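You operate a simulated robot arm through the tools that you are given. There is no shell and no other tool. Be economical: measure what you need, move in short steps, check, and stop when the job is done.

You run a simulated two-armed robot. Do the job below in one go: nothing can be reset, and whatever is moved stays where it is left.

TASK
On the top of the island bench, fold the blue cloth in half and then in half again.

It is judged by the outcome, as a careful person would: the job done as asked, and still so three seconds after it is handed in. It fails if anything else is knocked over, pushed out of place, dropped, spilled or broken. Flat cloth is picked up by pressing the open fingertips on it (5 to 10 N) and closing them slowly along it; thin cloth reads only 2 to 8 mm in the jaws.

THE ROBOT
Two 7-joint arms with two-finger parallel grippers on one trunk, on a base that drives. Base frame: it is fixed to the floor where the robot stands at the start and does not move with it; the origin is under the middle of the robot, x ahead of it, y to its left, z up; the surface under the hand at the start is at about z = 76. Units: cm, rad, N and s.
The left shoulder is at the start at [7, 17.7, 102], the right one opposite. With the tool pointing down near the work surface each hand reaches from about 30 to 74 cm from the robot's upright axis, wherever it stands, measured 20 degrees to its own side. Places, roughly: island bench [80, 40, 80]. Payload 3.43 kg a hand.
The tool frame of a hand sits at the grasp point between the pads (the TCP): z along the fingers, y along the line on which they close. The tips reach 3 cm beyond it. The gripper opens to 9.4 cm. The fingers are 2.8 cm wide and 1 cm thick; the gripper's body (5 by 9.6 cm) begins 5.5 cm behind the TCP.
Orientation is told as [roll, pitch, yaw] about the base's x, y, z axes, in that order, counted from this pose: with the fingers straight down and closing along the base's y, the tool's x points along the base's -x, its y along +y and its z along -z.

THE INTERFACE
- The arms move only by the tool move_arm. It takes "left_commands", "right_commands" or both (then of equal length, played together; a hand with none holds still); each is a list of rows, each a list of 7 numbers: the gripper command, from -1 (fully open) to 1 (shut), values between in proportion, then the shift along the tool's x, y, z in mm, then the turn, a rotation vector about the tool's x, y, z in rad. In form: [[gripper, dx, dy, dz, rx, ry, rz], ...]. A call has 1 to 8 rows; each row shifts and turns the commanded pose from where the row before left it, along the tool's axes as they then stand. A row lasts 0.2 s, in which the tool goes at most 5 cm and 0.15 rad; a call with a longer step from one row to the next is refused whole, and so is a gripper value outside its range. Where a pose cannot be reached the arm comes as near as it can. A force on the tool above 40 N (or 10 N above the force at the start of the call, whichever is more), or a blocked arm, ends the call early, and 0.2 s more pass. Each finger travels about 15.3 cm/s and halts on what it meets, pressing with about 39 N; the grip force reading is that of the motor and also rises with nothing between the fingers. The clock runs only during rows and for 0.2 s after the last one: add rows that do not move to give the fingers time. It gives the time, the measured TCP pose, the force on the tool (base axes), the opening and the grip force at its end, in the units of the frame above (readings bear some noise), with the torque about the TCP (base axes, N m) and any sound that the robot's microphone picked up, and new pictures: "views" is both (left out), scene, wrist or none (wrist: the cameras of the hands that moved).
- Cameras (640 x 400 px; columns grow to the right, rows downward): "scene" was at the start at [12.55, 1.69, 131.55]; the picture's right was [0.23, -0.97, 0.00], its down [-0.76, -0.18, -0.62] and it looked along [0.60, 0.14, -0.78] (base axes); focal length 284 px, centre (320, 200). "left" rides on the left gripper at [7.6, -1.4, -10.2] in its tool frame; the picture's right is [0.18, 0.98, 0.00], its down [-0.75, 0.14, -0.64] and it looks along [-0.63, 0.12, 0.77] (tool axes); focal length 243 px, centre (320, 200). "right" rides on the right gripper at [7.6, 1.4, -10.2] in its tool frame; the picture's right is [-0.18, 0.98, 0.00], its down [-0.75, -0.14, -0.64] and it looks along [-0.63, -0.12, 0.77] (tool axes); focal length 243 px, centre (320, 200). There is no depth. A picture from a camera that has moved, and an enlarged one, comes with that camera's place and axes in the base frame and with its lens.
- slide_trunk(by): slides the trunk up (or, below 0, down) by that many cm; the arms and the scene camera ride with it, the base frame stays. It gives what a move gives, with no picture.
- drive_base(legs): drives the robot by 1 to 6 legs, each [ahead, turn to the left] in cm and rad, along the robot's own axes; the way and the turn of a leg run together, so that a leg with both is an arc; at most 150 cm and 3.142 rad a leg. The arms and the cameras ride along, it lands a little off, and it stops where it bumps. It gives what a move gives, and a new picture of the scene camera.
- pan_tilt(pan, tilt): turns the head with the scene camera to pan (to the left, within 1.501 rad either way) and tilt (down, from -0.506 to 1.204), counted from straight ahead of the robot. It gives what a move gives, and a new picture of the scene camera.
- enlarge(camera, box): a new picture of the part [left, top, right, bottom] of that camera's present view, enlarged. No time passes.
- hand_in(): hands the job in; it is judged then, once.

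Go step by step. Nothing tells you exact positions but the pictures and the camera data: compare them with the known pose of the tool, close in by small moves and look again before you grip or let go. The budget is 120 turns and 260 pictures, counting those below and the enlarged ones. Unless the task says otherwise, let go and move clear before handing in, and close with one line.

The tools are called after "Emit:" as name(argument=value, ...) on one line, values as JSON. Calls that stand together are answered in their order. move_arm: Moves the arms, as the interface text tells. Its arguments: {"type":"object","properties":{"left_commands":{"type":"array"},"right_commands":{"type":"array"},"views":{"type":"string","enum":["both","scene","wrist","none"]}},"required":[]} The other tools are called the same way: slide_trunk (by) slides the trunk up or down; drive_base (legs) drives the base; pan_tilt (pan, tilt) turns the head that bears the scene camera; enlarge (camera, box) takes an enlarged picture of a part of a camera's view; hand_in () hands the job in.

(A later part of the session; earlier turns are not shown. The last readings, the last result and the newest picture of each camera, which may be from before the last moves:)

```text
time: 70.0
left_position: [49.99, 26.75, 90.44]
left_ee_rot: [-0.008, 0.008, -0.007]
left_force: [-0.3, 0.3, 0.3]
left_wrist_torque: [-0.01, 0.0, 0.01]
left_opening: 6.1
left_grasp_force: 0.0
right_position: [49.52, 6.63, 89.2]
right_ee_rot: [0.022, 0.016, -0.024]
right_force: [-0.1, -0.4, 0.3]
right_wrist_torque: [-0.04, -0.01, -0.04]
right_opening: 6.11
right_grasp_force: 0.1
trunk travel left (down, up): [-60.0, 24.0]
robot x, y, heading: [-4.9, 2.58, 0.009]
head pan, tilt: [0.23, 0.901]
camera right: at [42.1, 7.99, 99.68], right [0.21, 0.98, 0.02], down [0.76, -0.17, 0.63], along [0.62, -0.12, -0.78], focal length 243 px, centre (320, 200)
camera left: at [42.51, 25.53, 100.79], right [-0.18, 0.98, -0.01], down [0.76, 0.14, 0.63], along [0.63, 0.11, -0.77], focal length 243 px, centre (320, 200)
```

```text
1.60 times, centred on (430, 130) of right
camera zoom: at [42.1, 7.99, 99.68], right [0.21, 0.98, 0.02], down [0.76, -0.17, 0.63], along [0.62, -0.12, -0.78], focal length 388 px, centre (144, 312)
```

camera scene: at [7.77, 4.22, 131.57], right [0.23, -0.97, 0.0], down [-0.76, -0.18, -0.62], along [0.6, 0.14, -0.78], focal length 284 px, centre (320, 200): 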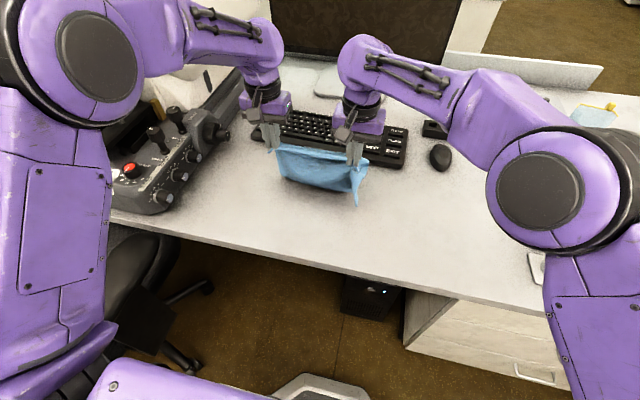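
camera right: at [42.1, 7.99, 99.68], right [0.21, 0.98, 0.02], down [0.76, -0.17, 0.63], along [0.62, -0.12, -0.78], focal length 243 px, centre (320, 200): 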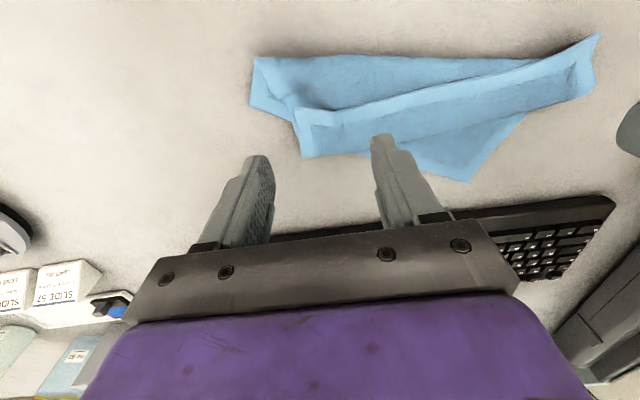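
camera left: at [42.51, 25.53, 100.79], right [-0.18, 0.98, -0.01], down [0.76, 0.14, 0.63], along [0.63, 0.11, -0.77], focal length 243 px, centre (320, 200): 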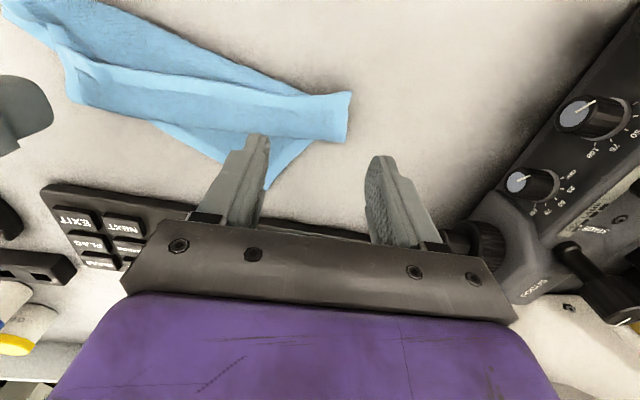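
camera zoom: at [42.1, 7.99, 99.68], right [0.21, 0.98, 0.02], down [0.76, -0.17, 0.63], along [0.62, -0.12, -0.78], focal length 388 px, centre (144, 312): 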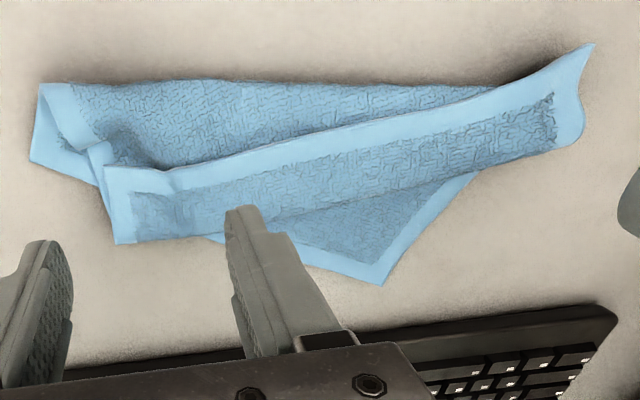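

The near-edge flap now lies on top with both near corners exposed. I'll grip just that flap at both ends and lift it high so the cloth hangs fully open.

Emit:
move_arm(left_commands=[[0.5, -4, -2, 0, 0, 0, 0], [0.5, 0, 0, 40, 0, 0, 0], [0.5, 0, 0, 40, 0, 0, 0], [0.5, 0, 0, 15, 0, 0, 0], [0.5, 0, 0, 4, 0, 0, 0], [0.5, 0, 0, 2, 0, 0, 0]], right_commands=[[0.5, -7, 6, 0, 0.02, 0, -0.02], [0.5, 0, 0, 35, 0, 0, 0], [0.5, 0, 0, 35, 0, 0, 0], [0.5, 0, 0, 13, 0, 0, 0], [0.5, 0, 0, 4, 0, 0, 0], [0.5, 0, 0, 2, 0, 0, 0]], views="wrist")

```text
time: 71.5
left_position: [50.53, 26.22, 80.55]
left_ee_rot: [-0.006, 0.007, -0.006]
left_force: [0.2, -0.6, 0.7]
left_wrist_torque: [-0.01, -0.02, -0.01]
left_opening: 2.35
left_grasp_force: 0.0
right_position: [50.45, 7.58, 81.6]
right_ee_rot: [0.002, -0.002, 0.003]
right_force: [0.5, -0.4, -0.8]
right_wrist_torque: [-0.01, -0.04, 0.02]
right_opening: 2.34
right_grasp_force: 0.1
trunk travel left (down, up): [-60.0, 24.0]
robot x, y, heading: [-4.44, 2.45, 0.004]
head pan, tilt: [0.23, 0.901]
camera right: at [42.72, 8.93, 91.77], right [0.18, 0.98, 0.0], down [0.75, -0.14, 0.64], along [0.63, -0.12, -0.77], focal length 243 px, centre (320, 200)
camera left: at [43.06, 24.99, 90.81], right [-0.18, 0.98, -0.01], down [0.76, 0.14, 0.64], along [0.63, 0.11, -0.77], focal length 243 px, centre (320, 200)
```

right: 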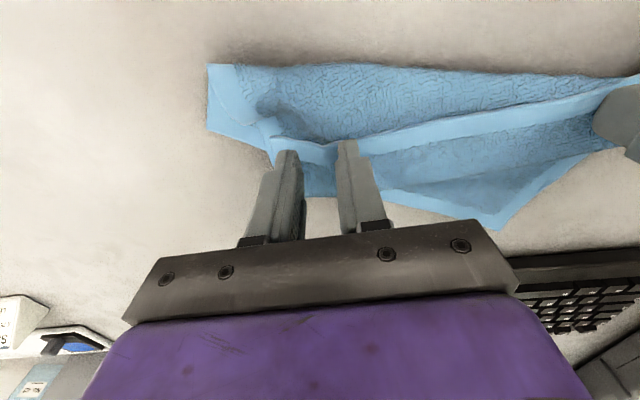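
left: 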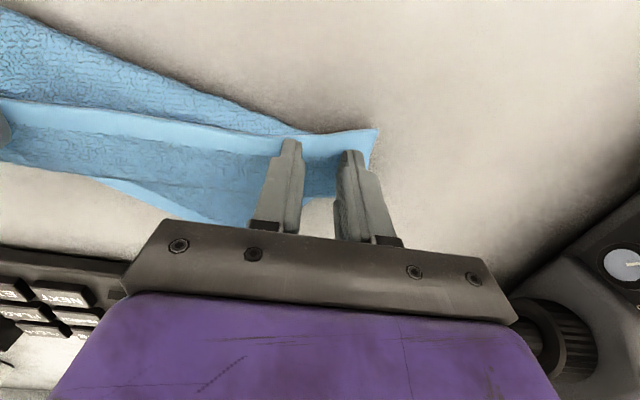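

Emit:
move_arm(left_commands=[[0.5, 0, 0, 3, 0, 0, 0], [0.5, 0, 0, 3, 0, 0, 0], [0.5, 0, 0, 2, 0, 0, 0], [0.5, 0, 0, 2, 0, 0, 0], [0.5, 0, 0, 0, 0, 0, 0]], right_commands=[[0.5, 0, 0, 8, 0, 0, 0], [0.5, 0, 0, 5, 0, 0, 0], [0.5, 0, 0, 4, 0, 0, 0], [0.5, 0, 0, 2, 0, 0, 0], [0.5, 0, 0, 0, 0, 0, 0]], views="none")

```text
time: 72.7
left_position: [50.38, 26.32, 79.8]
left_ee_rot: [-0.006, 0.004, -0.005]
left_force: [4.2, 1.4, 14.0]
left_wrist_torque: [0.03, -0.16, 0.01]
left_opening: 2.29
left_grasp_force: 0.0
right_position: [50.27, 7.79, 79.76]
right_ee_rot: [-0.004, -0.01, 0.006]
right_force: [5.2, -0.3, 22.1]
right_wrist_torque: [-0.01, -0.22, 0.06]
right_opening: 2.32
right_grasp_force: 0.1
trunk travel left (down, up): [-60.0, 24.0]
robot x, y, heading: [-4.43, 2.24, 0.002]
head pan, tilt: [0.23, 0.901]
```

Emit:
move_arm(left_commands=[[0.5, 0, 0, -1, 0, 0, 0], [0.5, 0, 0, 0, 0, 0, 0], [0.6, 0, 0, 0, 0, 0, 0], [0.7, 0, 0, 0, 0, 0, 0], [0.8, 0, 0, 0, 0, 0, 0], [0.9, 0, 0, 0, 0, 0, 0], [1, 0, 0, 0, 0, 0, 0], [1, 0, 0, 0, 0, 0, 0]], right_commands=[[0.5, 0, 0, -2, 0, 0, 0], [0.5, 0, 0, 0, 0, 0, 0], [0.6, 0, 0, 0, 0, 0, 0], [0.7, 0, 0, 0, 0, 0, 0], [0.8, 0, 0, 0, 0, 0, 0], [0.9, 0, 0, 0, 0, 0, 0], [1, 0, 0, 0, 0, 0, 0], [1, 0, 0, 0, 0, 0, 0]], views="wrist")

```text
time: 74.5
left_position: [50.32, 26.15, 79.98]
left_ee_rot: [-0.007, 0.006, -0.008]
left_force: [-2.5, -10.5, 11.9]
left_wrist_torque: [-0.33, -0.04, -0.18]
left_opening: 0.33
left_grasp_force: 38.0
right_position: [50.04, 7.94, 79.87]
right_ee_rot: [-0.002, -0.006, 0.01]
right_force: [-3.0, 10.5, 14.0]
right_wrist_torque: [0.33, 0.04, 0.12]
right_opening: 0.39
right_grasp_force: 38.4
trunk travel left (down, up): [-60.0, 24.0]
robot x, y, heading: [-4.55, 2.33, 0.008]
head pan, tilt: [0.23, 0.901]
camera right: at [42.23, 9.21, 89.97], right [0.17, 0.98, 0.0], down [0.75, -0.13, 0.65], along [0.64, -0.11, -0.76], focal length 243 px, centre (320, 200)
camera left: at [42.76, 24.92, 90.08], right [-0.18, 0.98, -0.01], down [0.76, 0.14, 0.64], along [0.63, 0.11, -0.77], focal length 243 px, centre (320, 200)
```

right: 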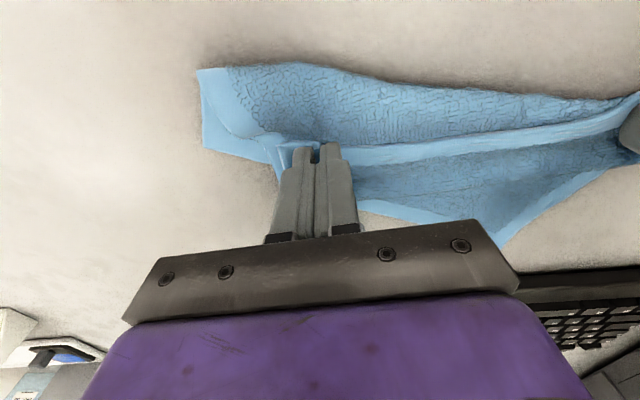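
left: 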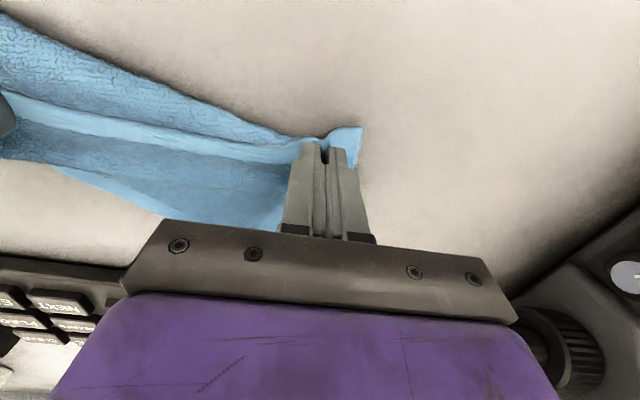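

Both ends are gripped. Raising with the trunk so the cloth hangs freely.

Emit:
slide_trunk(by=12)

Emit:
move_arm(left_commands=[[1, 0, -3, -20, 0, 0, 0], [1, 0, -2, -20, 0, 0, 0], [1, 0, 0, -20, 0, 0, 0], [1, 0, 0, 0, 0, 0, 0]], right_commands=[[1, 0, 3, -20, 0, 0, 0], [1, 0, 2, -20, 0, 0, 0], [1, 0, 0, -20, 0, 0, 0], [1, 0, 0, 0, 0, 0, 0]], views="none")

Emit:
slide_trunk(by=10)

Emit:
enlarge(camera="scene", box=[200, 80, 440, 230])

```text
time: 76.0
left_position: [50.6, 26.23, 91.52]
left_ee_rot: [-0.007, 0.008, -0.006]
left_force: [-0.6, -10.6, 0.1]
left_wrist_torque: [-0.33, 0.05, -0.14]
left_opening: 0.28
left_grasp_force: 37.8
right_position: [50.27, 7.86, 91.55]
right_ee_rot: [-0.005, -0.001, 0.01]
right_force: [1.6, 9.9, 0.0]
right_wrist_torque: [0.35, 0.0, 0.1]
right_opening: 0.34
right_grasp_force: 38.2
trunk travel left (down, up): [-72.0, 12.0]
robot x, y, heading: [-4.65, 2.31, 0.005]
head pan, tilt: [0.23, 0.901]
```

```text
time: 77.0
left_position: [50.61, 25.89, 97.61]
left_ee_rot: [-0.008, 0.008, -0.005]
left_force: [0.3, -6.8, -1.1]
left_wrist_torque: [-0.11, 0.03, -0.1]
left_opening: 0.28
left_grasp_force: 37.6
right_position: [50.37, 7.74, 97.16]
right_ee_rot: [0.0, 0.012, -0.004]
right_force: [-0.4, 6.8, -0.4]
right_wrist_torque: [0.18, -0.02, 0.07]
right_opening: 0.36
right_grasp_force: 38.3
trunk travel left (down, up): [-72.0, 12.0]
robot x, y, heading: [-4.89, 2.36, 0.007]
head pan, tilt: [0.23, 0.901]
```

```text
time: 78.3
left_position: [50.59, 25.82, 107.55]
left_ee_rot: [-0.007, 0.007, -0.005]
left_force: [-0.2, -4.1, -0.9]
left_wrist_torque: [-0.11, 0.04, -0.07]
left_opening: 0.28
left_grasp_force: 37.8
right_position: [50.31, 7.9, 107.76]
right_ee_rot: [0.009, 0.006, -0.003]
right_force: [0.7, 4.5, -0.2]
right_wrist_torque: [0.13, 0.01, 0.07]
right_opening: 0.39
right_grasp_force: 38.5
trunk travel left (down, up): [-82.0, 2.0]
robot x, y, heading: [-4.27, 2.37, 0.003]
head pan, tilt: [0.23, 0.901]
```

```text
2.67 times, centred on (320, 155) of scene
camera zoom: at [7.97, 4.2, 153.54], right [0.23, -0.97, 0.0], down [-0.76, -0.18, -0.62], along [0.6, 0.14, -0.78], focal length 757 px, centre (320, 320)
```

zoom: 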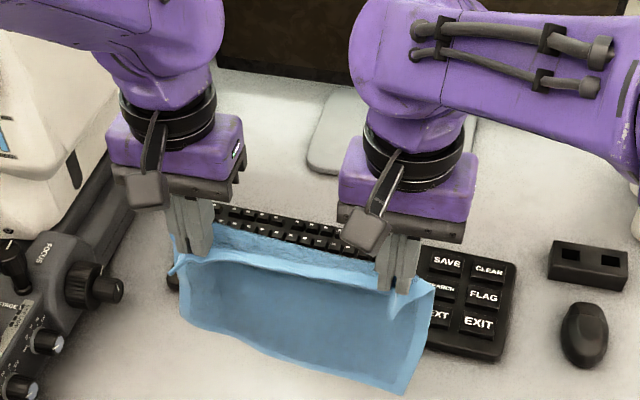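

Emit:
enlarge(camera="right", box=[180, 0, 640, 287])

Emit:
enlarge(camera="left", box=[0, 0, 460, 287])

```text
1.39 times, centred on (410, 144) of right
camera zoom: at [42.87, 9.22, 117.89], right [0.19, 0.98, 0.01], down [0.76, -0.15, 0.64], along [0.63, -0.11, -0.77], focal length 338 px, centre (195, 279)
```

zoom: 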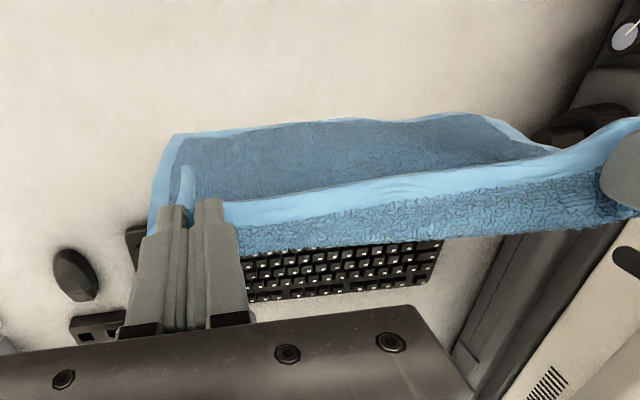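

```text
1.39 times, centred on (230, 144) of left
camera zoom: at [43.2, 24.55, 117.89], right [-0.18, 0.98, -0.01], down [0.76, 0.14, 0.63], along [0.62, 0.11, -0.77], focal length 338 px, centre (445, 279)
```

zoom: 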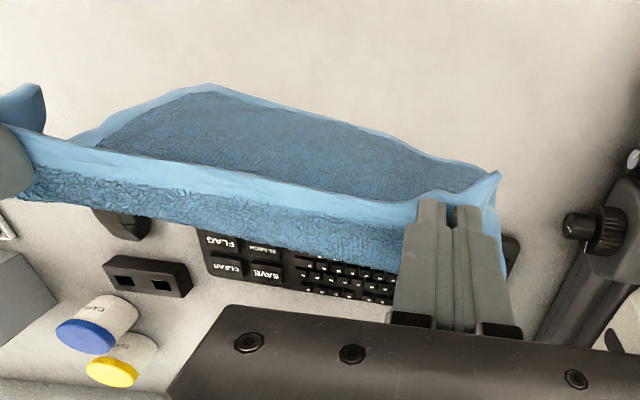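

The cloth now hangs as a clean single sheet from its near edge, with the bottom edge curling toward me, which is the direction I want. I'll drive back 7.5 cm and lower until the bottom edge touches.

Emit:
drive_base(legs=[[-7.5, 0]])

Emit:
slide_trunk(by=-8)

Emit:
enlarge(camera="scene", box=[200, 80, 440, 230])

Emit:
enlarge(camera="right", box=[180, 0, 640, 287])

```text
time: 79.3
left_position: [43.54, 25.8, 107.31]
left_ee_rot: [-0.009, 0.014, -0.006]
left_force: [0.6, -4.0, -0.1]
left_wrist_torque: [-0.12, 0.03, -0.09]
left_opening: 0.28
left_grasp_force: 37.9
right_position: [43.31, 7.89, 107.59]
right_ee_rot: [0.008, 0.007, -0.003]
right_force: [0.1, 4.6, -0.2]
right_wrist_torque: [0.15, 0.03, 0.07]
right_opening: 0.34
right_grasp_force: 38.3
trunk travel left (down, up): [-82.0, 2.0]
robot x, y, heading: [-12.02, 2.55, 0.004]
head pan, tilt: [0.23, 0.901]
camera scene: at [1.0, 4.21, 153.48], right [0.23, -0.97, 0.0], down [-0.77, -0.18, -0.62], along [0.6, 0.14, -0.79], focal length 284 px, centre (320, 200)
```

scene: 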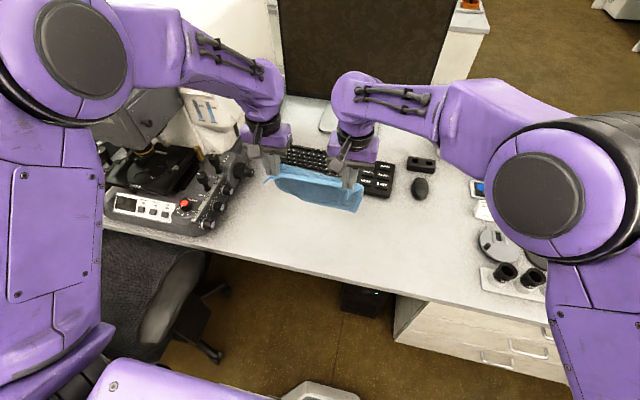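

```text
time: 80.5
left_position: [43.01, 25.72, 99.56]
left_ee_rot: [-0.006, 0.008, -0.005]
left_force: [-0.7, -6.2, -0.2]
left_wrist_torque: [-0.16, -0.02, -0.09]
left_opening: 0.3
left_grasp_force: 36.9
right_position: [43.04, 7.74, 99.93]
right_ee_rot: [0.012, 0.002, -0.008]
right_force: [0.8, 6.1, -0.6]
right_wrist_torque: [0.21, -0.01, 0.09]
right_opening: 0.35
right_grasp_force: 38.3
trunk travel left (down, up): [-74.0, 10.0]
robot x, y, heading: [-12.29, 2.57, 0.012]
head pan, tilt: [0.23, 0.901]
```

```text
2.67 times, centred on (320, 155) of scene
camera zoom: at [0.36, 4.17, 145.55], right [0.23, -0.97, 0.0], down [-0.76, -0.18, -0.62], along [0.6, 0.14, -0.78], focal length 757 px, centre (320, 320)
```

zoom: 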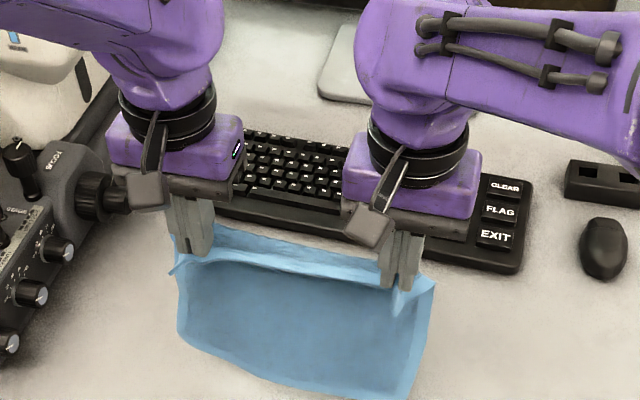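

```text
1.39 times, centred on (410, 144) of right
camera zoom: at [35.46, 9.0, 110.12], right [0.19, 0.98, 0.01], down [0.75, -0.16, 0.64], along [0.63, -0.11, -0.77], focal length 338 px, centre (195, 279)
```

zoom: 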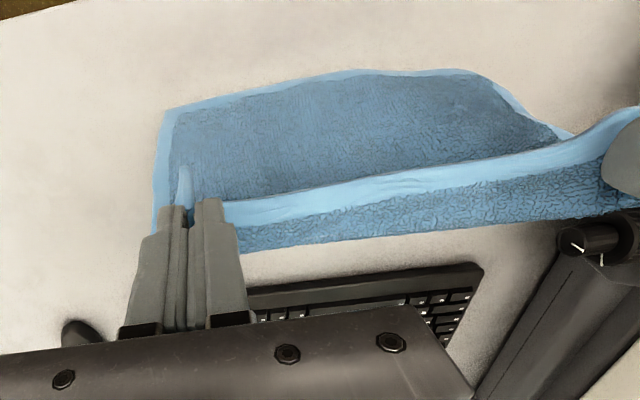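

The bottom edge hangs at about x=42, 5 cm above the bench. Lowering 6 cm more, then moving forward as it lays down.

Emit:
slide_trunk(by=-5.5)

Emit:
move_arm(left_commands=[[1, -15, 0, 8, 0, 0, 0], [1, -15, 0, 10, 0, 0, 0], [1, -15, 0, 10, 0, 0, 0], [1, 0, 0, 0, 0, 0, 0]], right_commands=[[1, -15, 0, 8, 0, 0, 0], [1, -15, 0, 10, 0, 0, 0], [1, -15, 0, 10, 0, 0, 0], [1, 0, 0, 0, 0, 0, 0]], views="both")

Emit:
enlarge(camera="scene", box=[200, 100, 440, 250])

```text
time: 81.5
left_position: [43.03, 25.75, 94.03]
left_ee_rot: [-0.006, 0.008, -0.007]
left_force: [-0.5, -5.5, -0.4]
left_wrist_torque: [-0.13, -0.03, -0.08]
left_opening: 0.29
left_grasp_force: 37.2
right_position: [43.08, 7.68, 94.52]
right_ee_rot: [0.012, 0.002, -0.009]
right_force: [-1.1, 6.2, 0.6]
right_wrist_torque: [0.18, 0.0, 0.09]
right_opening: 0.35
right_grasp_force: 37.8
trunk travel left (down, up): [-68.5, 15.5]
robot x, y, heading: [-11.91, 2.3, 0.005]
head pan, tilt: [0.23, 0.901]
```

```text
time: 82.5
left_position: [47.62, 25.55, 91.21]
left_ee_rot: [-0.006, 0.009, -0.007]
left_force: [-0.7, -5.2, 0.0]
left_wrist_torque: [-0.15, 0.02, -0.08]
left_opening: 0.31
left_grasp_force: 37.4
right_position: [47.23, 7.89, 91.49]
right_ee_rot: [0.008, 0.001, -0.003]
right_force: [-0.8, 4.5, 0.6]
right_wrist_torque: [0.14, -0.01, 0.06]
right_opening: 0.34
right_grasp_force: 38.2
trunk travel left (down, up): [-68.5, 15.5]
robot x, y, heading: [-12.34, 2.46, 0.005]
head pan, tilt: [0.23, 0.901]
camera scene: at [0.26, 4.13, 140.06], right [0.23, -0.97, 0.0], down [-0.76, -0.18, -0.62], along [0.6, 0.14, -0.78], focal length 284 px, centre (320, 200)
camera right: at [39.61, 9.07, 101.66], right [0.19, 0.98, 0.01], down [0.75, -0.15, 0.64], along [0.63, -0.11, -0.77], focal length 243 px, centre (320, 200)
camera left: at [40.13, 24.39, 101.6], right [-0.18, 0.98, -0.01], down [0.76, 0.14, 0.63], along [0.63, 0.11, -0.77], focal length 243 px, centre (320, 200)
```

scene: 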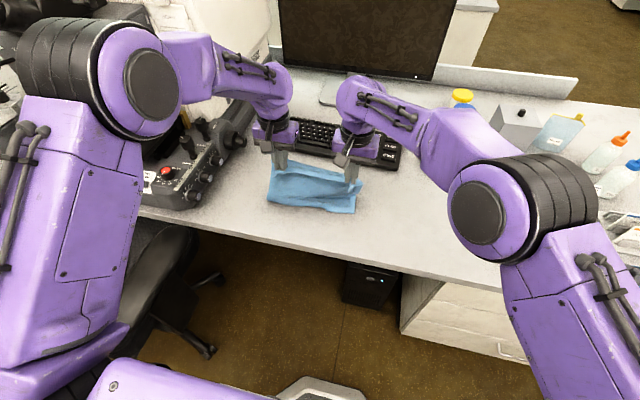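
right: 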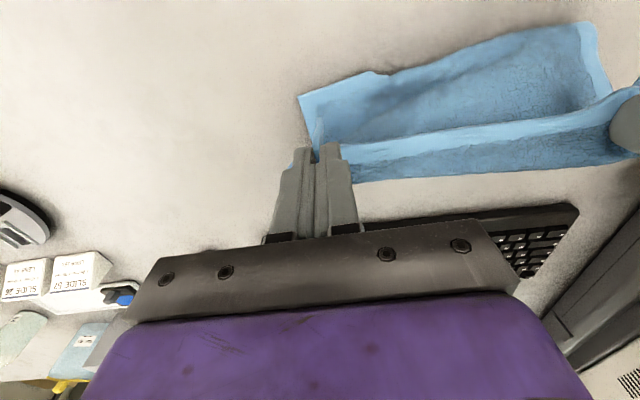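
left: 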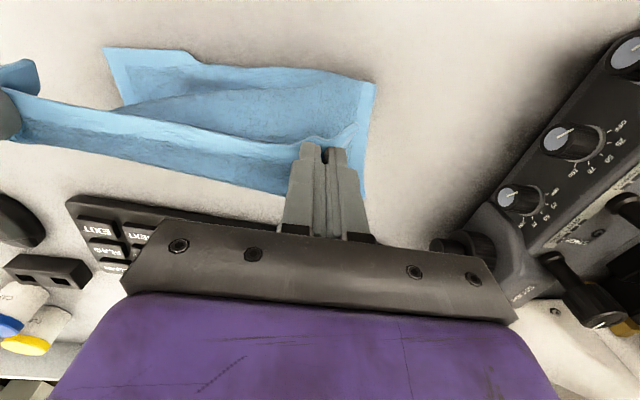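

```text
2.67 times, centred on (320, 175) of scene
camera zoom: at [0.26, 4.13, 140.06], right [0.23, -0.97, 0.0], down [-0.76, -0.18, -0.62], along [0.6, 0.14, -0.78], focal length 757 px, centre (320, 267)
```

zoom: 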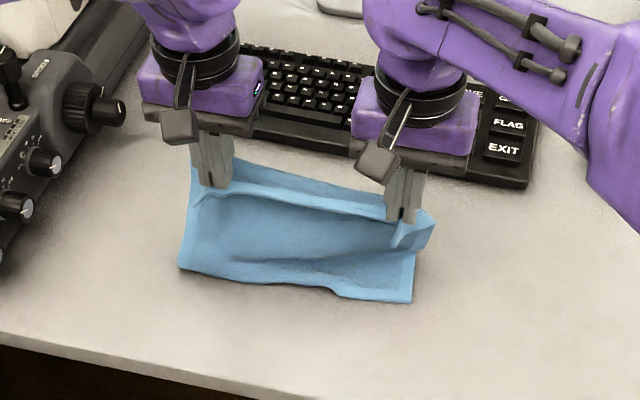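

The far edge now lies straight on the bench at x≈46. I'll drive forward 8 cm to lay the lower half, lowering slightly.

Emit:
drive_base(legs=[[8, 0]])

Emit:
move_arm(left_commands=[[1, 0, 0, 10, 0, 0, 0], [1, 0, 0, 10, 0, 0, 0], [1, 0, 0, 0, 0, 0, 0]], right_commands=[[1, 0, 0, 12, 0, 0, 0], [1, 0, 0, 12, 0, 0, 0], [1, 0, 0, 0, 0, 0, 0]], views="wrist")

Emit:
enlarge(camera="scene", box=[200, 100, 440, 250])

```text
time: 83.5
left_position: [54.95, 25.55, 91.78]
left_ee_rot: [-0.007, 0.0, -0.005]
left_force: [-1.6, -5.0, 0.3]
left_wrist_torque: [-0.13, -0.02, -0.07]
left_opening: 0.28
left_grasp_force: 37.5
right_position: [54.55, 7.7, 92.01]
right_ee_rot: [0.009, -0.008, -0.004]
right_force: [0.8, 4.5, 0.6]
right_wrist_torque: [0.14, -0.04, 0.09]
right_opening: 0.35
right_grasp_force: 38.5
trunk travel left (down, up): [-68.5, 15.5]
robot x, y, heading: [-4.55, 2.35, 0.004]
head pan, tilt: [0.23, 0.901]
camera scene: at [7.25, 4.13, 140.15], right [0.23, -0.97, 0.0], down [-0.76, -0.18, -0.63], along [0.61, 0.14, -0.78], focal length 284 px, centre (320, 200)
```

scene: 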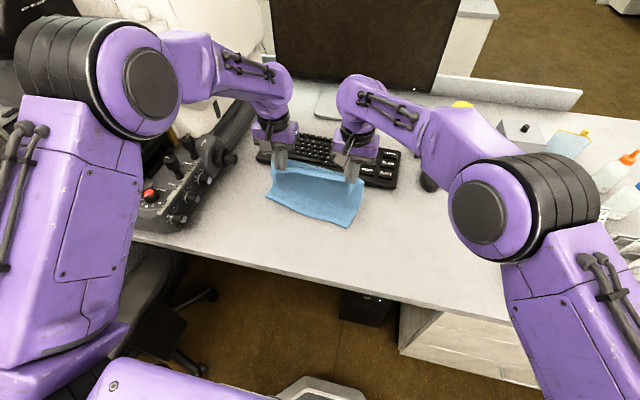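

```text
time: 84.3
left_position: [55.5, 25.72, 89.37]
left_ee_rot: [-0.008, 0.01, -0.008]
left_force: [0.9, -4.2, -0.7]
left_wrist_torque: [-0.09, 0.0, -0.06]
left_opening: 0.32
left_grasp_force: 37.8
right_position: [55.05, 7.79, 89.08]
right_ee_rot: [0.008, 0.001, -0.006]
right_force: [0.7, 5.1, -0.1]
right_wrist_torque: [0.08, -0.01, 0.06]
right_opening: 0.36
right_grasp_force: 38.9
trunk travel left (down, up): [-68.5, 15.5]
robot x, y, heading: [-4.65, 2.65, 0.006]
head pan, tilt: [0.23, 0.901]
camera right: at [47.61, 9.1, 99.29], right [0.19, 0.98, 0.01], down [0.75, -0.15, 0.64], along [0.63, -0.11, -0.77], focal length 243 px, centre (320, 200)
camera left: at [48.02, 24.42, 99.62], right [-0.18, 0.98, -0.01], down [0.76, 0.14, 0.63], along [0.63, 0.11, -0.77], focal length 243 px, centre (320, 200)
```

right: 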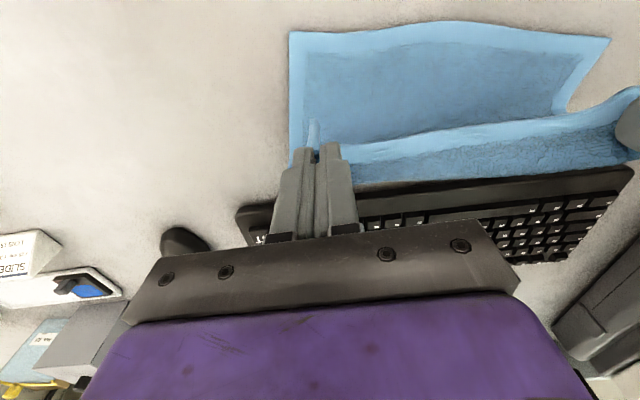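
left: 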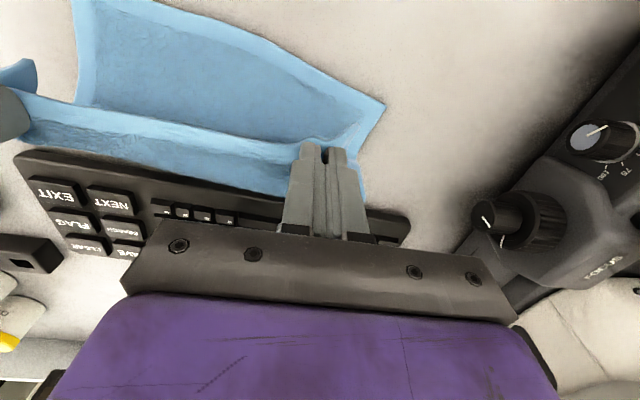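

```text
2.67 times, centred on (320, 175) of scene
camera zoom: at [8.28, 4.17, 140.03], right [0.23, -0.97, 0.0], down [-0.76, -0.18, -0.62], along [0.6, 0.14, -0.78], focal length 757 px, centre (320, 267)
```

zoom: 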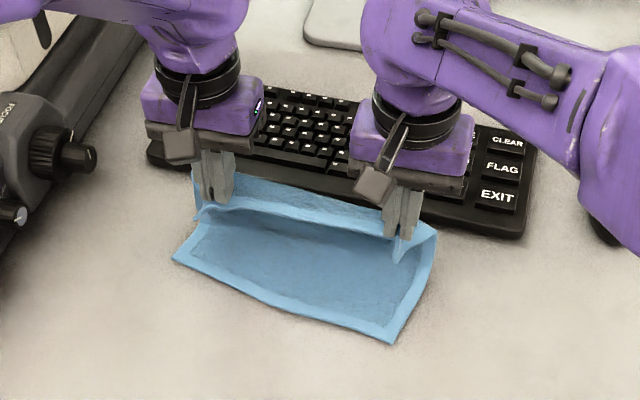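

The layers are shaping up well, but the far edge slid forward and slanted, so the fold would land against the keyboard. I'll raise the cloth again, drive back 9 cm, and this time lower nearly straight down.

Emit:
slide_trunk(by=14)

Emit:
drive_base(legs=[[-9, 0]])

Emit:
slide_trunk(by=-7)

Emit:
enlarge(camera="scene", box=[200, 100, 440, 250])

Emit:
enlarge(camera="right", box=[0, 0, 640, 400])

```text
time: 86.0
left_position: [55.44, 25.57, 103.52]
left_ee_rot: [-0.007, 0.009, -0.006]
left_force: [0.4, -4.4, -0.4]
left_wrist_torque: [-0.09, 0.02, -0.05]
left_opening: 0.29
left_grasp_force: 37.6
right_position: [55.05, 7.84, 103.1]
right_ee_rot: [0.01, 0.0, -0.004]
right_force: [0.4, 4.3, -0.1]
right_wrist_torque: [0.11, 0.0, 0.07]
right_opening: 0.37
right_grasp_force: 37.9
trunk travel left (down, up): [-82.5, 1.5]
robot x, y, heading: [-4.57, 2.23, -0.0]
head pan, tilt: [0.23, 0.901]
```

```text
time: 87.1
left_position: [46.64, 25.81, 103.09]
left_ee_rot: [-0.007, 0.013, -0.003]
left_force: [-0.2, -4.4, 0.3]
left_wrist_torque: [-0.14, 0.01, -0.06]
left_opening: 0.32
left_grasp_force: 37.1
right_position: [46.41, 7.9, 102.9]
right_ee_rot: [0.008, 0.006, -0.002]
right_force: [-0.2, 4.6, -0.4]
right_wrist_torque: [0.14, 0.02, 0.09]
right_opening: 0.33
right_grasp_force: 38.2
trunk travel left (down, up): [-82.5, 1.5]
robot x, y, heading: [-13.39, 2.58, 0.004]
head pan, tilt: [0.23, 0.901]
camera scene: at [-0.39, 4.2, 153.99], right [0.23, -0.97, 0.0], down [-0.76, -0.18, -0.62], along [0.6, 0.14, -0.79], focal length 284 px, centre (320, 200)
```

scene: 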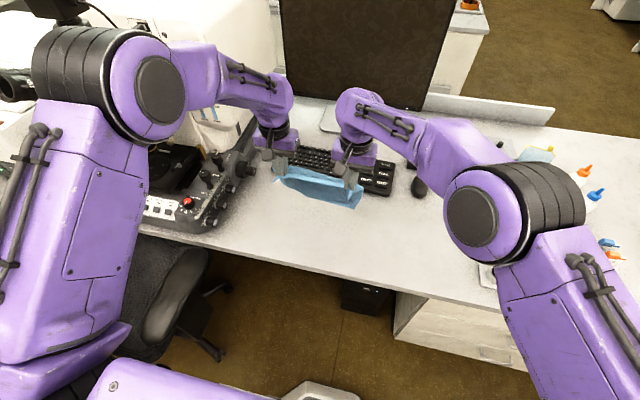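

```text
time: 88.2
left_position: [46.41, 25.68, 96.24]
left_ee_rot: [-0.008, 0.01, -0.005]
left_force: [-0.5, -4.4, -0.5]
left_wrist_torque: [-0.07, 0.04, -0.08]
left_opening: 0.26
left_grasp_force: 37.2
right_position: [46.13, 7.9, 96.11]
right_ee_rot: [0.011, 0.004, -0.002]
right_force: [1.4, 4.9, 0.4]
right_wrist_torque: [0.16, 0.0, 0.08]
right_opening: 0.35
right_grasp_force: 38.5
trunk travel left (down, up): [-75.5, 8.5]
robot x, y, heading: [-13.21, 2.27, 0.004]
head pan, tilt: [0.23, 0.901]
```

```text
2.67 times, centred on (320, 175) of scene
camera zoom: at [-0.77, 4.17, 147.04], right [0.23, -0.97, 0.0], down [-0.76, -0.18, -0.62], along [0.6, 0.14, -0.78], focal length 757 px, centre (320, 267)
```

zoom: 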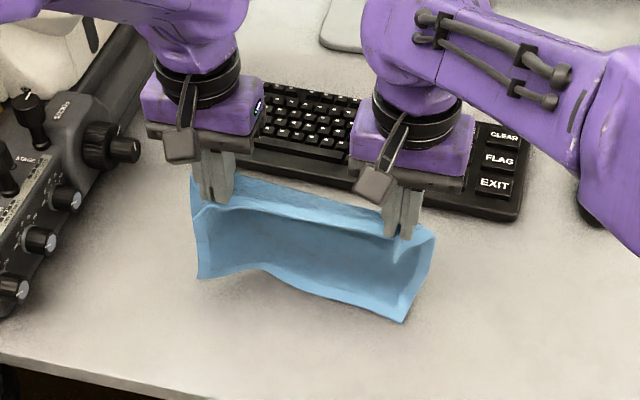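

```text
1.00 times, centred on (320, 200) of right (not enlarged: the box is as wide or as high as the picture)
camera zoom: at [38.56, 9.17, 106.3], right [0.19, 0.98, 0.01], down [0.75, -0.15, 0.64], along [0.63, -0.11, -0.77], focal length 243 px, centre (320, 200)
```

zoom: 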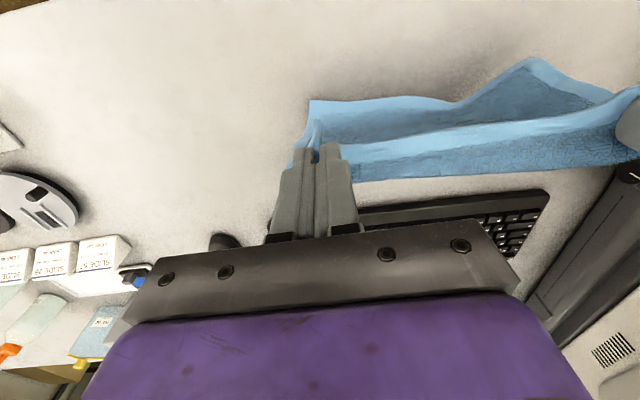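

Emit:
slide_trunk(by=-7)

Emit:
enlarge(camera="scene", box=[200, 100, 440, 250])

Emit:
enlarge(camera="right", box=[0, 0, 640, 400])

```text
time: 89.2
left_position: [46.34, 25.66, 89.3]
left_ee_rot: [-0.006, 0.007, -0.005]
left_force: [0.1, -4.2, -0.2]
left_wrist_torque: [-0.1, 0.03, -0.07]
left_opening: 0.3
left_grasp_force: 37.3
right_position: [46.07, 7.89, 89.07]
right_ee_rot: [0.009, 0.0, -0.002]
right_force: [1.1, 4.8, 0.5]
right_wrist_torque: [0.12, -0.02, 0.06]
right_opening: 0.36
right_grasp_force: 38.3
trunk travel left (down, up): [-68.5, 15.5]
robot x, y, heading: [-13.47, 2.48, 0.004]
head pan, tilt: [0.23, 0.901]
```

```text
2.67 times, centred on (320, 175) of scene
camera zoom: at [-0.89, 4.15, 140.05], right [0.23, -0.97, 0.0], down [-0.76, -0.18, -0.62], along [0.6, 0.14, -0.78], focal length 757 px, centre (320, 267)
```

zoom: 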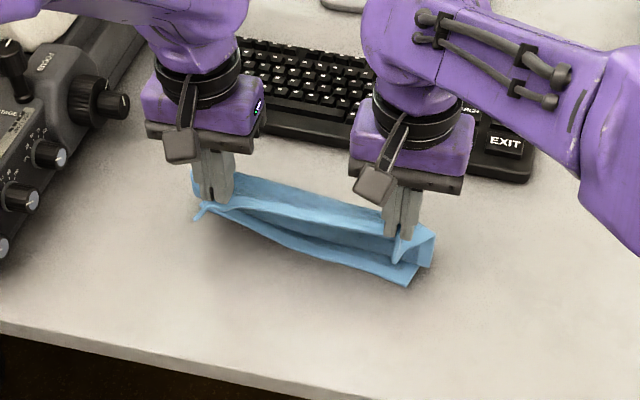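

```text
1.00 times, centred on (320, 200) of right (not enlarged: the box is as wide or as high as the picture)
camera zoom: at [38.48, 9.16, 99.34], right [0.19, 0.98, 0.01], down [0.75, -0.15, 0.64], along [0.63, -0.11, -0.77], focal length 243 px, centre (320, 200)
```

zoom: 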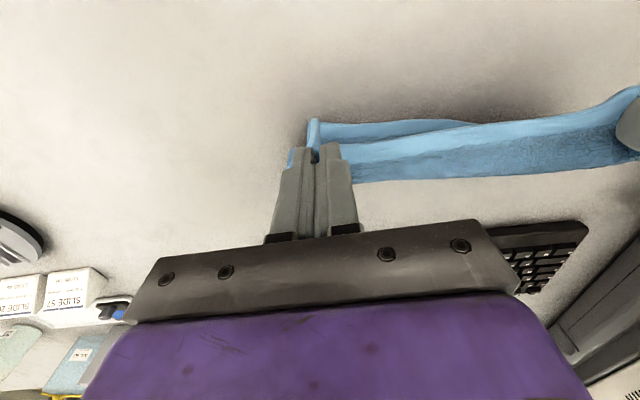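

Dropping it straight down lets the bottom curl the wrong way; the forward-laying motion worked better. I'll raise again, back up further, and repeat the forward lay closer to me.

Emit:
slide_trunk(by=12)

Emit:
drive_base(legs=[[-7, 0]])

Emit:
slide_trunk(by=-6.5)

Emit:
move_arm(left_commands=[[1, -15, 0, 8, 0, 0, 0], [1, -15, 0, 10, 0, 0, 0], [1, -15, 0, 10, 0, 0, 0], [1, 0, 0, 0, 0, 0, 0]], right_commands=[[1, -15, 0, 8, 0, 0, 0], [1, -15, 0, 10, 0, 0, 0], [1, -15, 0, 10, 0, 0, 0], [1, 0, 0, 0, 0, 0, 0]], views="none")

Emit:
enlarge(camera="scene", box=[200, 100, 440, 250])

```text
time: 90.7
left_position: [46.28, 25.83, 101.36]
left_ee_rot: [-0.006, 0.011, -0.006]
left_force: [-0.1, -5.0, -0.6]
left_wrist_torque: [-0.13, 0.03, -0.08]
left_opening: 0.29
left_grasp_force: 37.3
right_position: [46.12, 7.9, 101.01]
right_ee_rot: [0.008, 0.001, -0.002]
right_force: [0.6, 5.1, 1.6]
right_wrist_torque: [0.14, 0.04, 0.08]
right_opening: 0.33
right_grasp_force: 37.8
trunk travel left (down, up): [-80.5, 3.5]
robot x, y, heading: [-13.21, 2.05, 0.002]
head pan, tilt: [0.23, 0.901]
```

```text
time: 91.8
left_position: [40.08, 25.65, 100.96]
left_ee_rot: [-0.01, 0.014, -0.004]
left_force: [0.4, -4.6, -1.3]
left_wrist_torque: [-0.13, 0.04, -0.03]
left_opening: 0.28
left_grasp_force: 37.7
right_position: [39.72, 7.93, 100.8]
right_ee_rot: [0.01, 0.004, -0.001]
right_force: [-0.2, 4.8, -0.5]
right_wrist_torque: [0.12, 0.04, 0.08]
right_opening: 0.35
right_grasp_force: 38.0
trunk travel left (down, up): [-80.5, 3.5]
robot x, y, heading: [-19.83, 2.26, 0.006]
head pan, tilt: [0.23, 0.901]
camera scene: at [-6.96, 4.19, 151.97], right [0.23, -0.97, 0.0], down [-0.77, -0.18, -0.62], along [0.6, 0.15, -0.79], focal length 284 px, centre (320, 200)
```

scene: 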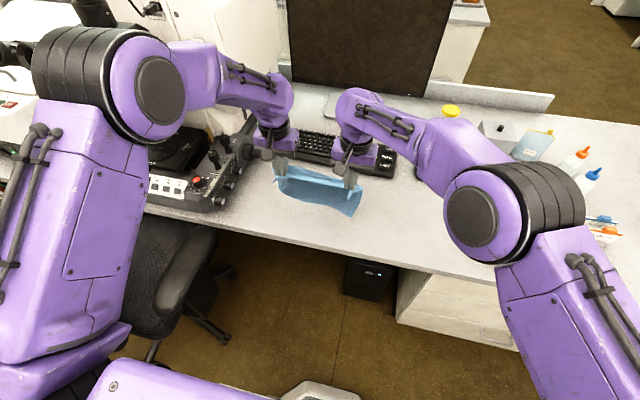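

```text
time: 92.8
left_position: [39.56, 25.79, 94.96]
left_ee_rot: [-0.01, 0.008, -0.004]
left_force: [0.6, -5.5, -0.1]
left_wrist_torque: [-0.09, 0.0, -0.06]
left_opening: 0.31
left_grasp_force: 37.0
right_position: [39.36, 7.79, 94.57]
right_ee_rot: [0.009, 0.001, 0.0]
right_force: [0.2, 4.0, -0.5]
right_wrist_torque: [0.14, 0.01, 0.09]
right_opening: 0.35
right_grasp_force: 38.2
trunk travel left (down, up): [-74.0, 10.0]
robot x, y, heading: [-20.35, 2.03, 0.006]
head pan, tilt: [0.23, 0.901]
```

```text
time: 93.8
left_position: [44.11, 25.89, 91.99]
left_ee_rot: [-0.009, 0.009, -0.004]
left_force: [-0.9, -7.4, 1.3]
left_wrist_torque: [-0.23, 0.0, -0.09]
left_opening: 0.27
left_grasp_force: 37.3
right_position: [41.53, 7.94, 93.15]
right_ee_rot: [0.011, 0.003, -0.001]
right_force: [1.3, 8.6, -0.8]
right_wrist_torque: [0.24, -0.01, 0.08]
right_opening: 0.34
right_grasp_force: 38.1
right hand out of reach, approached as far as the arm can: row 2, 3
trunk travel left (down, up): [-74.0, 10.0]
robot x, y, heading: [-20.32, 2.38, 0.009]
head pan, tilt: [0.23, 0.901]
```

```text
2.67 times, centred on (320, 175) of scene
camera zoom: at [-7.62, 4.12, 145.54], right [0.23, -0.97, 0.0], down [-0.76, -0.18, -0.62], along [0.6, 0.15, -0.78], focal length 757 px, centre (320, 267)
```

zoom: 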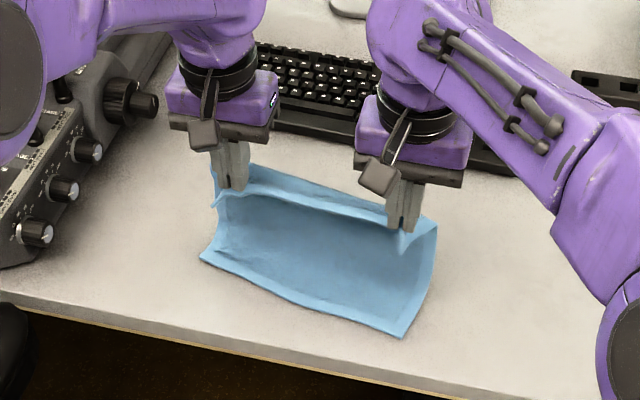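

The bottom edge now lies cleanly from (38, 6) to (44, 31). Lowering the upper edge toward it with the trunk, checking the bulge.

Emit:
slide_trunk(by=-5)

Emit:
enlarge(camera="scene", box=[200, 100, 440, 250])

Emit:
enlarge(camera="right", box=[0, 0, 640, 400])

```text
time: 94.7
left_position: [43.85, 26.0, 87.02]
left_ee_rot: [-0.008, 0.008, -0.004]
left_force: [-0.6, -7.7, 0.9]
left_wrist_torque: [-0.23, 0.02, -0.13]
left_opening: 0.28
left_grasp_force: 37.5
right_position: [41.59, 7.89, 88.22]
right_ee_rot: [0.009, 0.0, -0.001]
right_force: [1.5, 7.9, -1.3]
right_wrist_torque: [0.27, -0.05, 0.1]
right_opening: 0.35
right_grasp_force: 38.0
trunk travel left (down, up): [-69.0, 15.0]
robot x, y, heading: [-20.09, 2.51, 0.009]
head pan, tilt: [0.23, 0.901]
```

```text
2.67 times, centred on (320, 175) of scene
camera zoom: at [-7.7, 4.12, 140.55], right [0.23, -0.97, 0.0], down [-0.76, -0.18, -0.62], along [0.6, 0.15, -0.78], focal length 757 px, centre (320, 267)
```

zoom: 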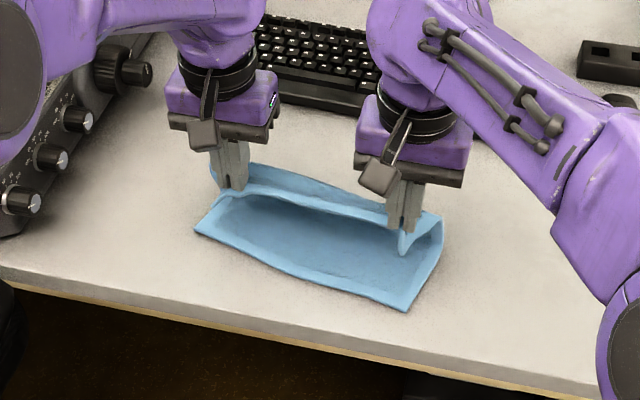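

```text
1.00 times, centred on (320, 200) of right (not enlarged: the box is as wide or as high as the picture)
camera zoom: at [33.95, 9.15, 98.45], right [0.19, 0.98, 0.01], down [0.75, -0.15, 0.64], along [0.63, -0.11, -0.77], focal length 243 px, centre (320, 200)
```

zoom: 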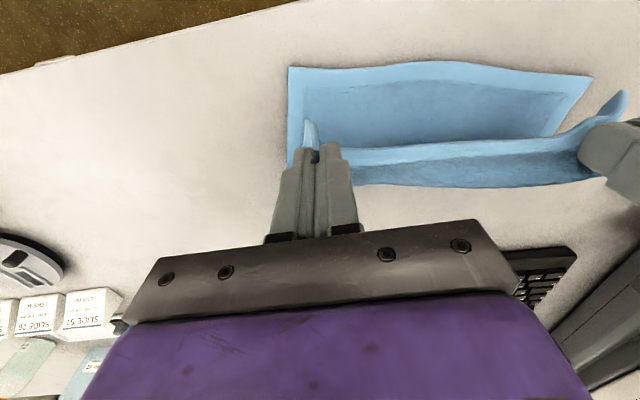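

The cloth forms a clean U: bottom half flat, top edge above it. Lowering the held edge onto the bottom edge, matching its slant.

Emit:
move_arm(left_commands=[[1, 0, 2, 12, 0, 0, 0], [1, 0, 2, 14, 0, 0, 0], [1, 0, 3, 14, 0, 0, 0], [1, -3, 3, 14, 0, 0, 0], [1, 0, 2, 12, 0, 0, 0], [1, 0, 0, 0, 0, 0, 0]], right_commands=[[1, 10, 3, 14, 0, 0, 0], [1, 8, 3, 16, 0, 0, 0], [1, 6, 4, 16, 0, 0, 0], [1, 6, 4, 16, 0, 0, 0], [1, 4, 3, 14, 0, 0, 0], [1, 0, 0, 0, 0, 0, 0]], views="wrist")

Emit:
enlarge(camera="scene", box=[200, 100, 440, 250])

```text
time: 96.1
left_position: [44.2, 27.09, 80.35]
left_ee_rot: [-0.009, 0.009, -0.005]
left_force: [-5.1, -13.1, 0.4]
left_wrist_torque: [-0.39, 0.14, -0.25]
left_opening: 0.29
left_grasp_force: 37.4
right_position: [38.06, 9.71, 80.53]
right_ee_rot: [0.01, -0.001, -0.002]
right_force: [5.8, 13.0, 0.4]
right_wrist_torque: [0.4, -0.15, 0.08]
right_opening: 0.34
right_grasp_force: 37.8
trunk travel left (down, up): [-69.0, 15.0]
robot x, y, heading: [-20.61, 2.49, 0.007]
head pan, tilt: [0.23, 0.901]
camera right: at [30.53, 10.92, 90.75], right [0.19, 0.98, 0.01], down [0.75, -0.15, 0.64], along [0.63, -0.11, -0.77], focal length 243 px, centre (320, 200)
camera left: at [36.73, 25.8, 90.77], right [-0.18, 0.98, -0.01], down [0.76, 0.14, 0.63], along [0.62, 0.11, -0.77], focal length 243 px, centre (320, 200)
```

right: 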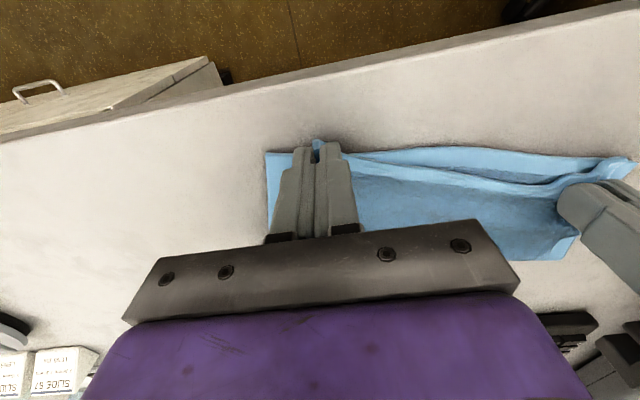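
left: 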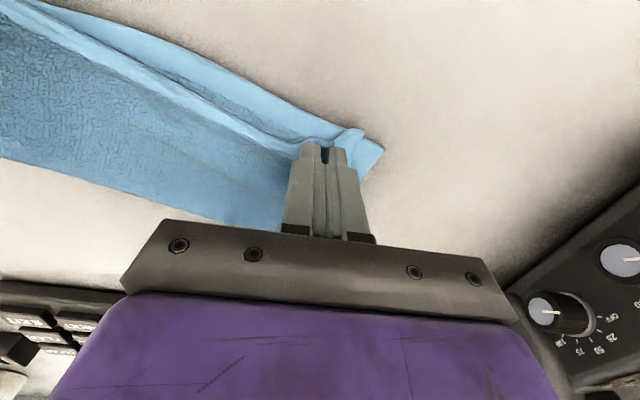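

```text
2.67 times, centred on (320, 175) of scene
camera zoom: at [-7.69, 4.12, 140.55], right [0.23, -0.97, 0.0], down [-0.76, -0.18, -0.62], along [0.6, 0.15, -0.78], focal length 757 px, centre (320, 267)
```

zoom: 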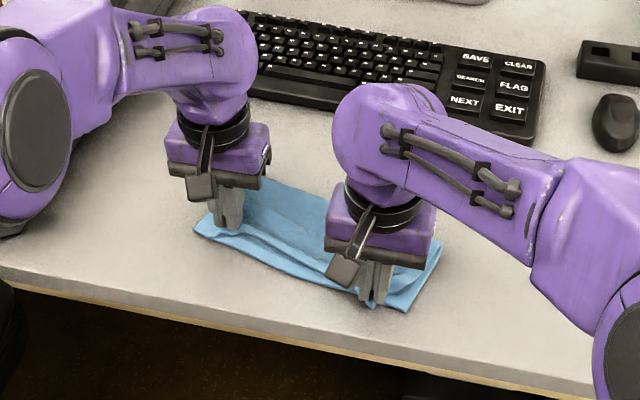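

The right hand went 1–2 cm too far back. Moving it forward 1.3 cm, then setting both down and opening slowly.

Emit:
move_arm(left_commands=[[1, 2, 0, 2, 0, 0, 0], [1, 0, 0, 2, 0, 0, 0], [0.9, 0, 0, 0, 0, 0, 0], [0.8, 0, 0, 0, 0, 0, 0], [0.65, 0, 0, 0, 0, 0, 0], [0.5, 0, 0, 0, 0, 0, 0], [0.4, 0, 0, -20, 0, 0, 0], [0.4, 0, 0, -40, 0, 0, 0]], right_commands=[[1, -13, 0, 2, 0, 0, 0], [1, 0, 0, 3, 0, 0, 0], [0.9, 0, 0, 0, 0, 0, 0], [0.8, 0, 0, 0, 0, 0, 0], [0.65, 0, 0, 0, 0, 0, 0], [0.5, 0, 0, 0, 0, 0, 0], [0.4, 0, 0, -20, 0, 0, 0], [0.4, 0, 0, -40, 0, 0, 0]], views="wrist")

Emit:
enlarge(camera="scene", box=[200, 100, 440, 250])

```text
time: 97.9
left_position: [44.0, 27.2, 86.2]
left_ee_rot: [-0.008, 0.008, -0.003]
left_force: [-0.6, -1.1, -0.2]
left_wrist_torque: [0.02, 0.01, 0.02]
left_opening: 2.81
left_grasp_force: 0.1
right_position: [39.41, 9.21, 86.21]
right_ee_rot: [0.011, 0.001, -0.002]
right_force: [0.0, -0.8, 0.4]
right_wrist_torque: [-0.04, 0.01, 0.03]
right_opening: 2.81
right_grasp_force: 0.0
trunk travel left (down, up): [-69.0, 15.0]
robot x, y, heading: [-20.42, 2.36, 0.005]
head pan, tilt: [0.23, 0.901]
camera right: at [31.8, 10.44, 96.49], right [0.19, 0.98, 0.01], down [0.75, -0.15, 0.64], along [0.63, -0.11, -0.77], focal length 243 px, centre (320, 200)
camera left: at [36.53, 25.92, 96.51], right [-0.18, 0.98, -0.01], down [0.76, 0.14, 0.64], along [0.63, 0.11, -0.77], focal length 243 px, centre (320, 200)
```

right: 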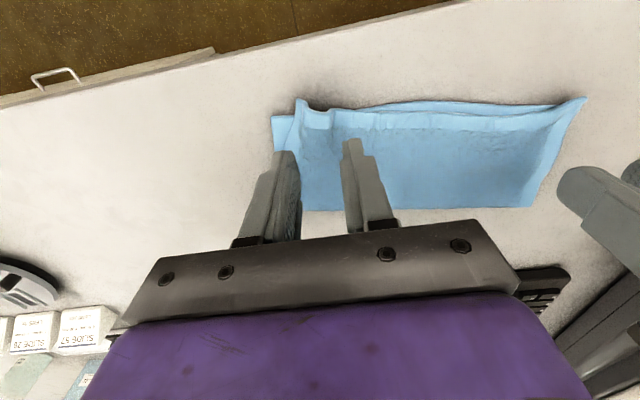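
left: 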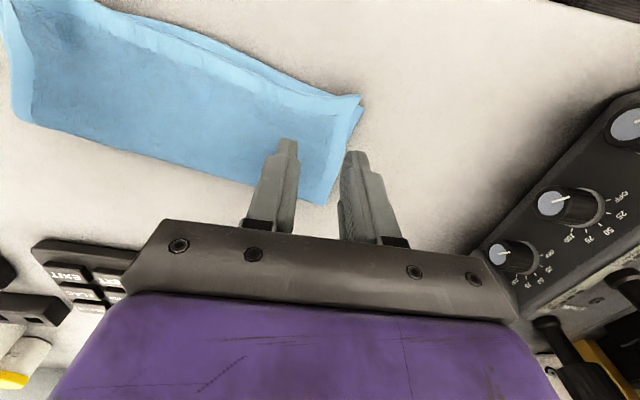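

```text
2.67 times, centred on (320, 175) of scene
camera zoom: at [-7.94, 4.04, 140.56], right [0.23, -0.97, 0.0], down [-0.76, -0.18, -0.62], along [0.6, 0.15, -0.78], focal length 757 px, centre (320, 267)
```

zoom: 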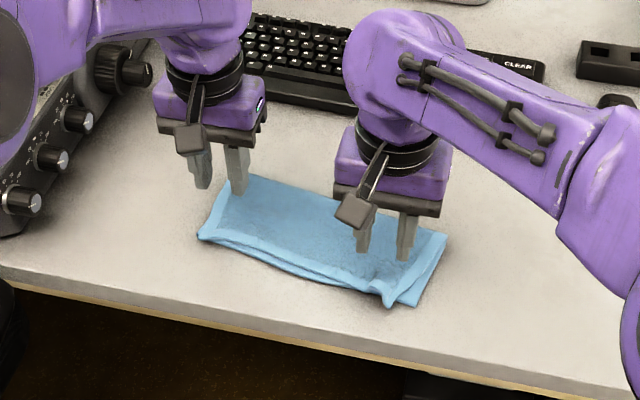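

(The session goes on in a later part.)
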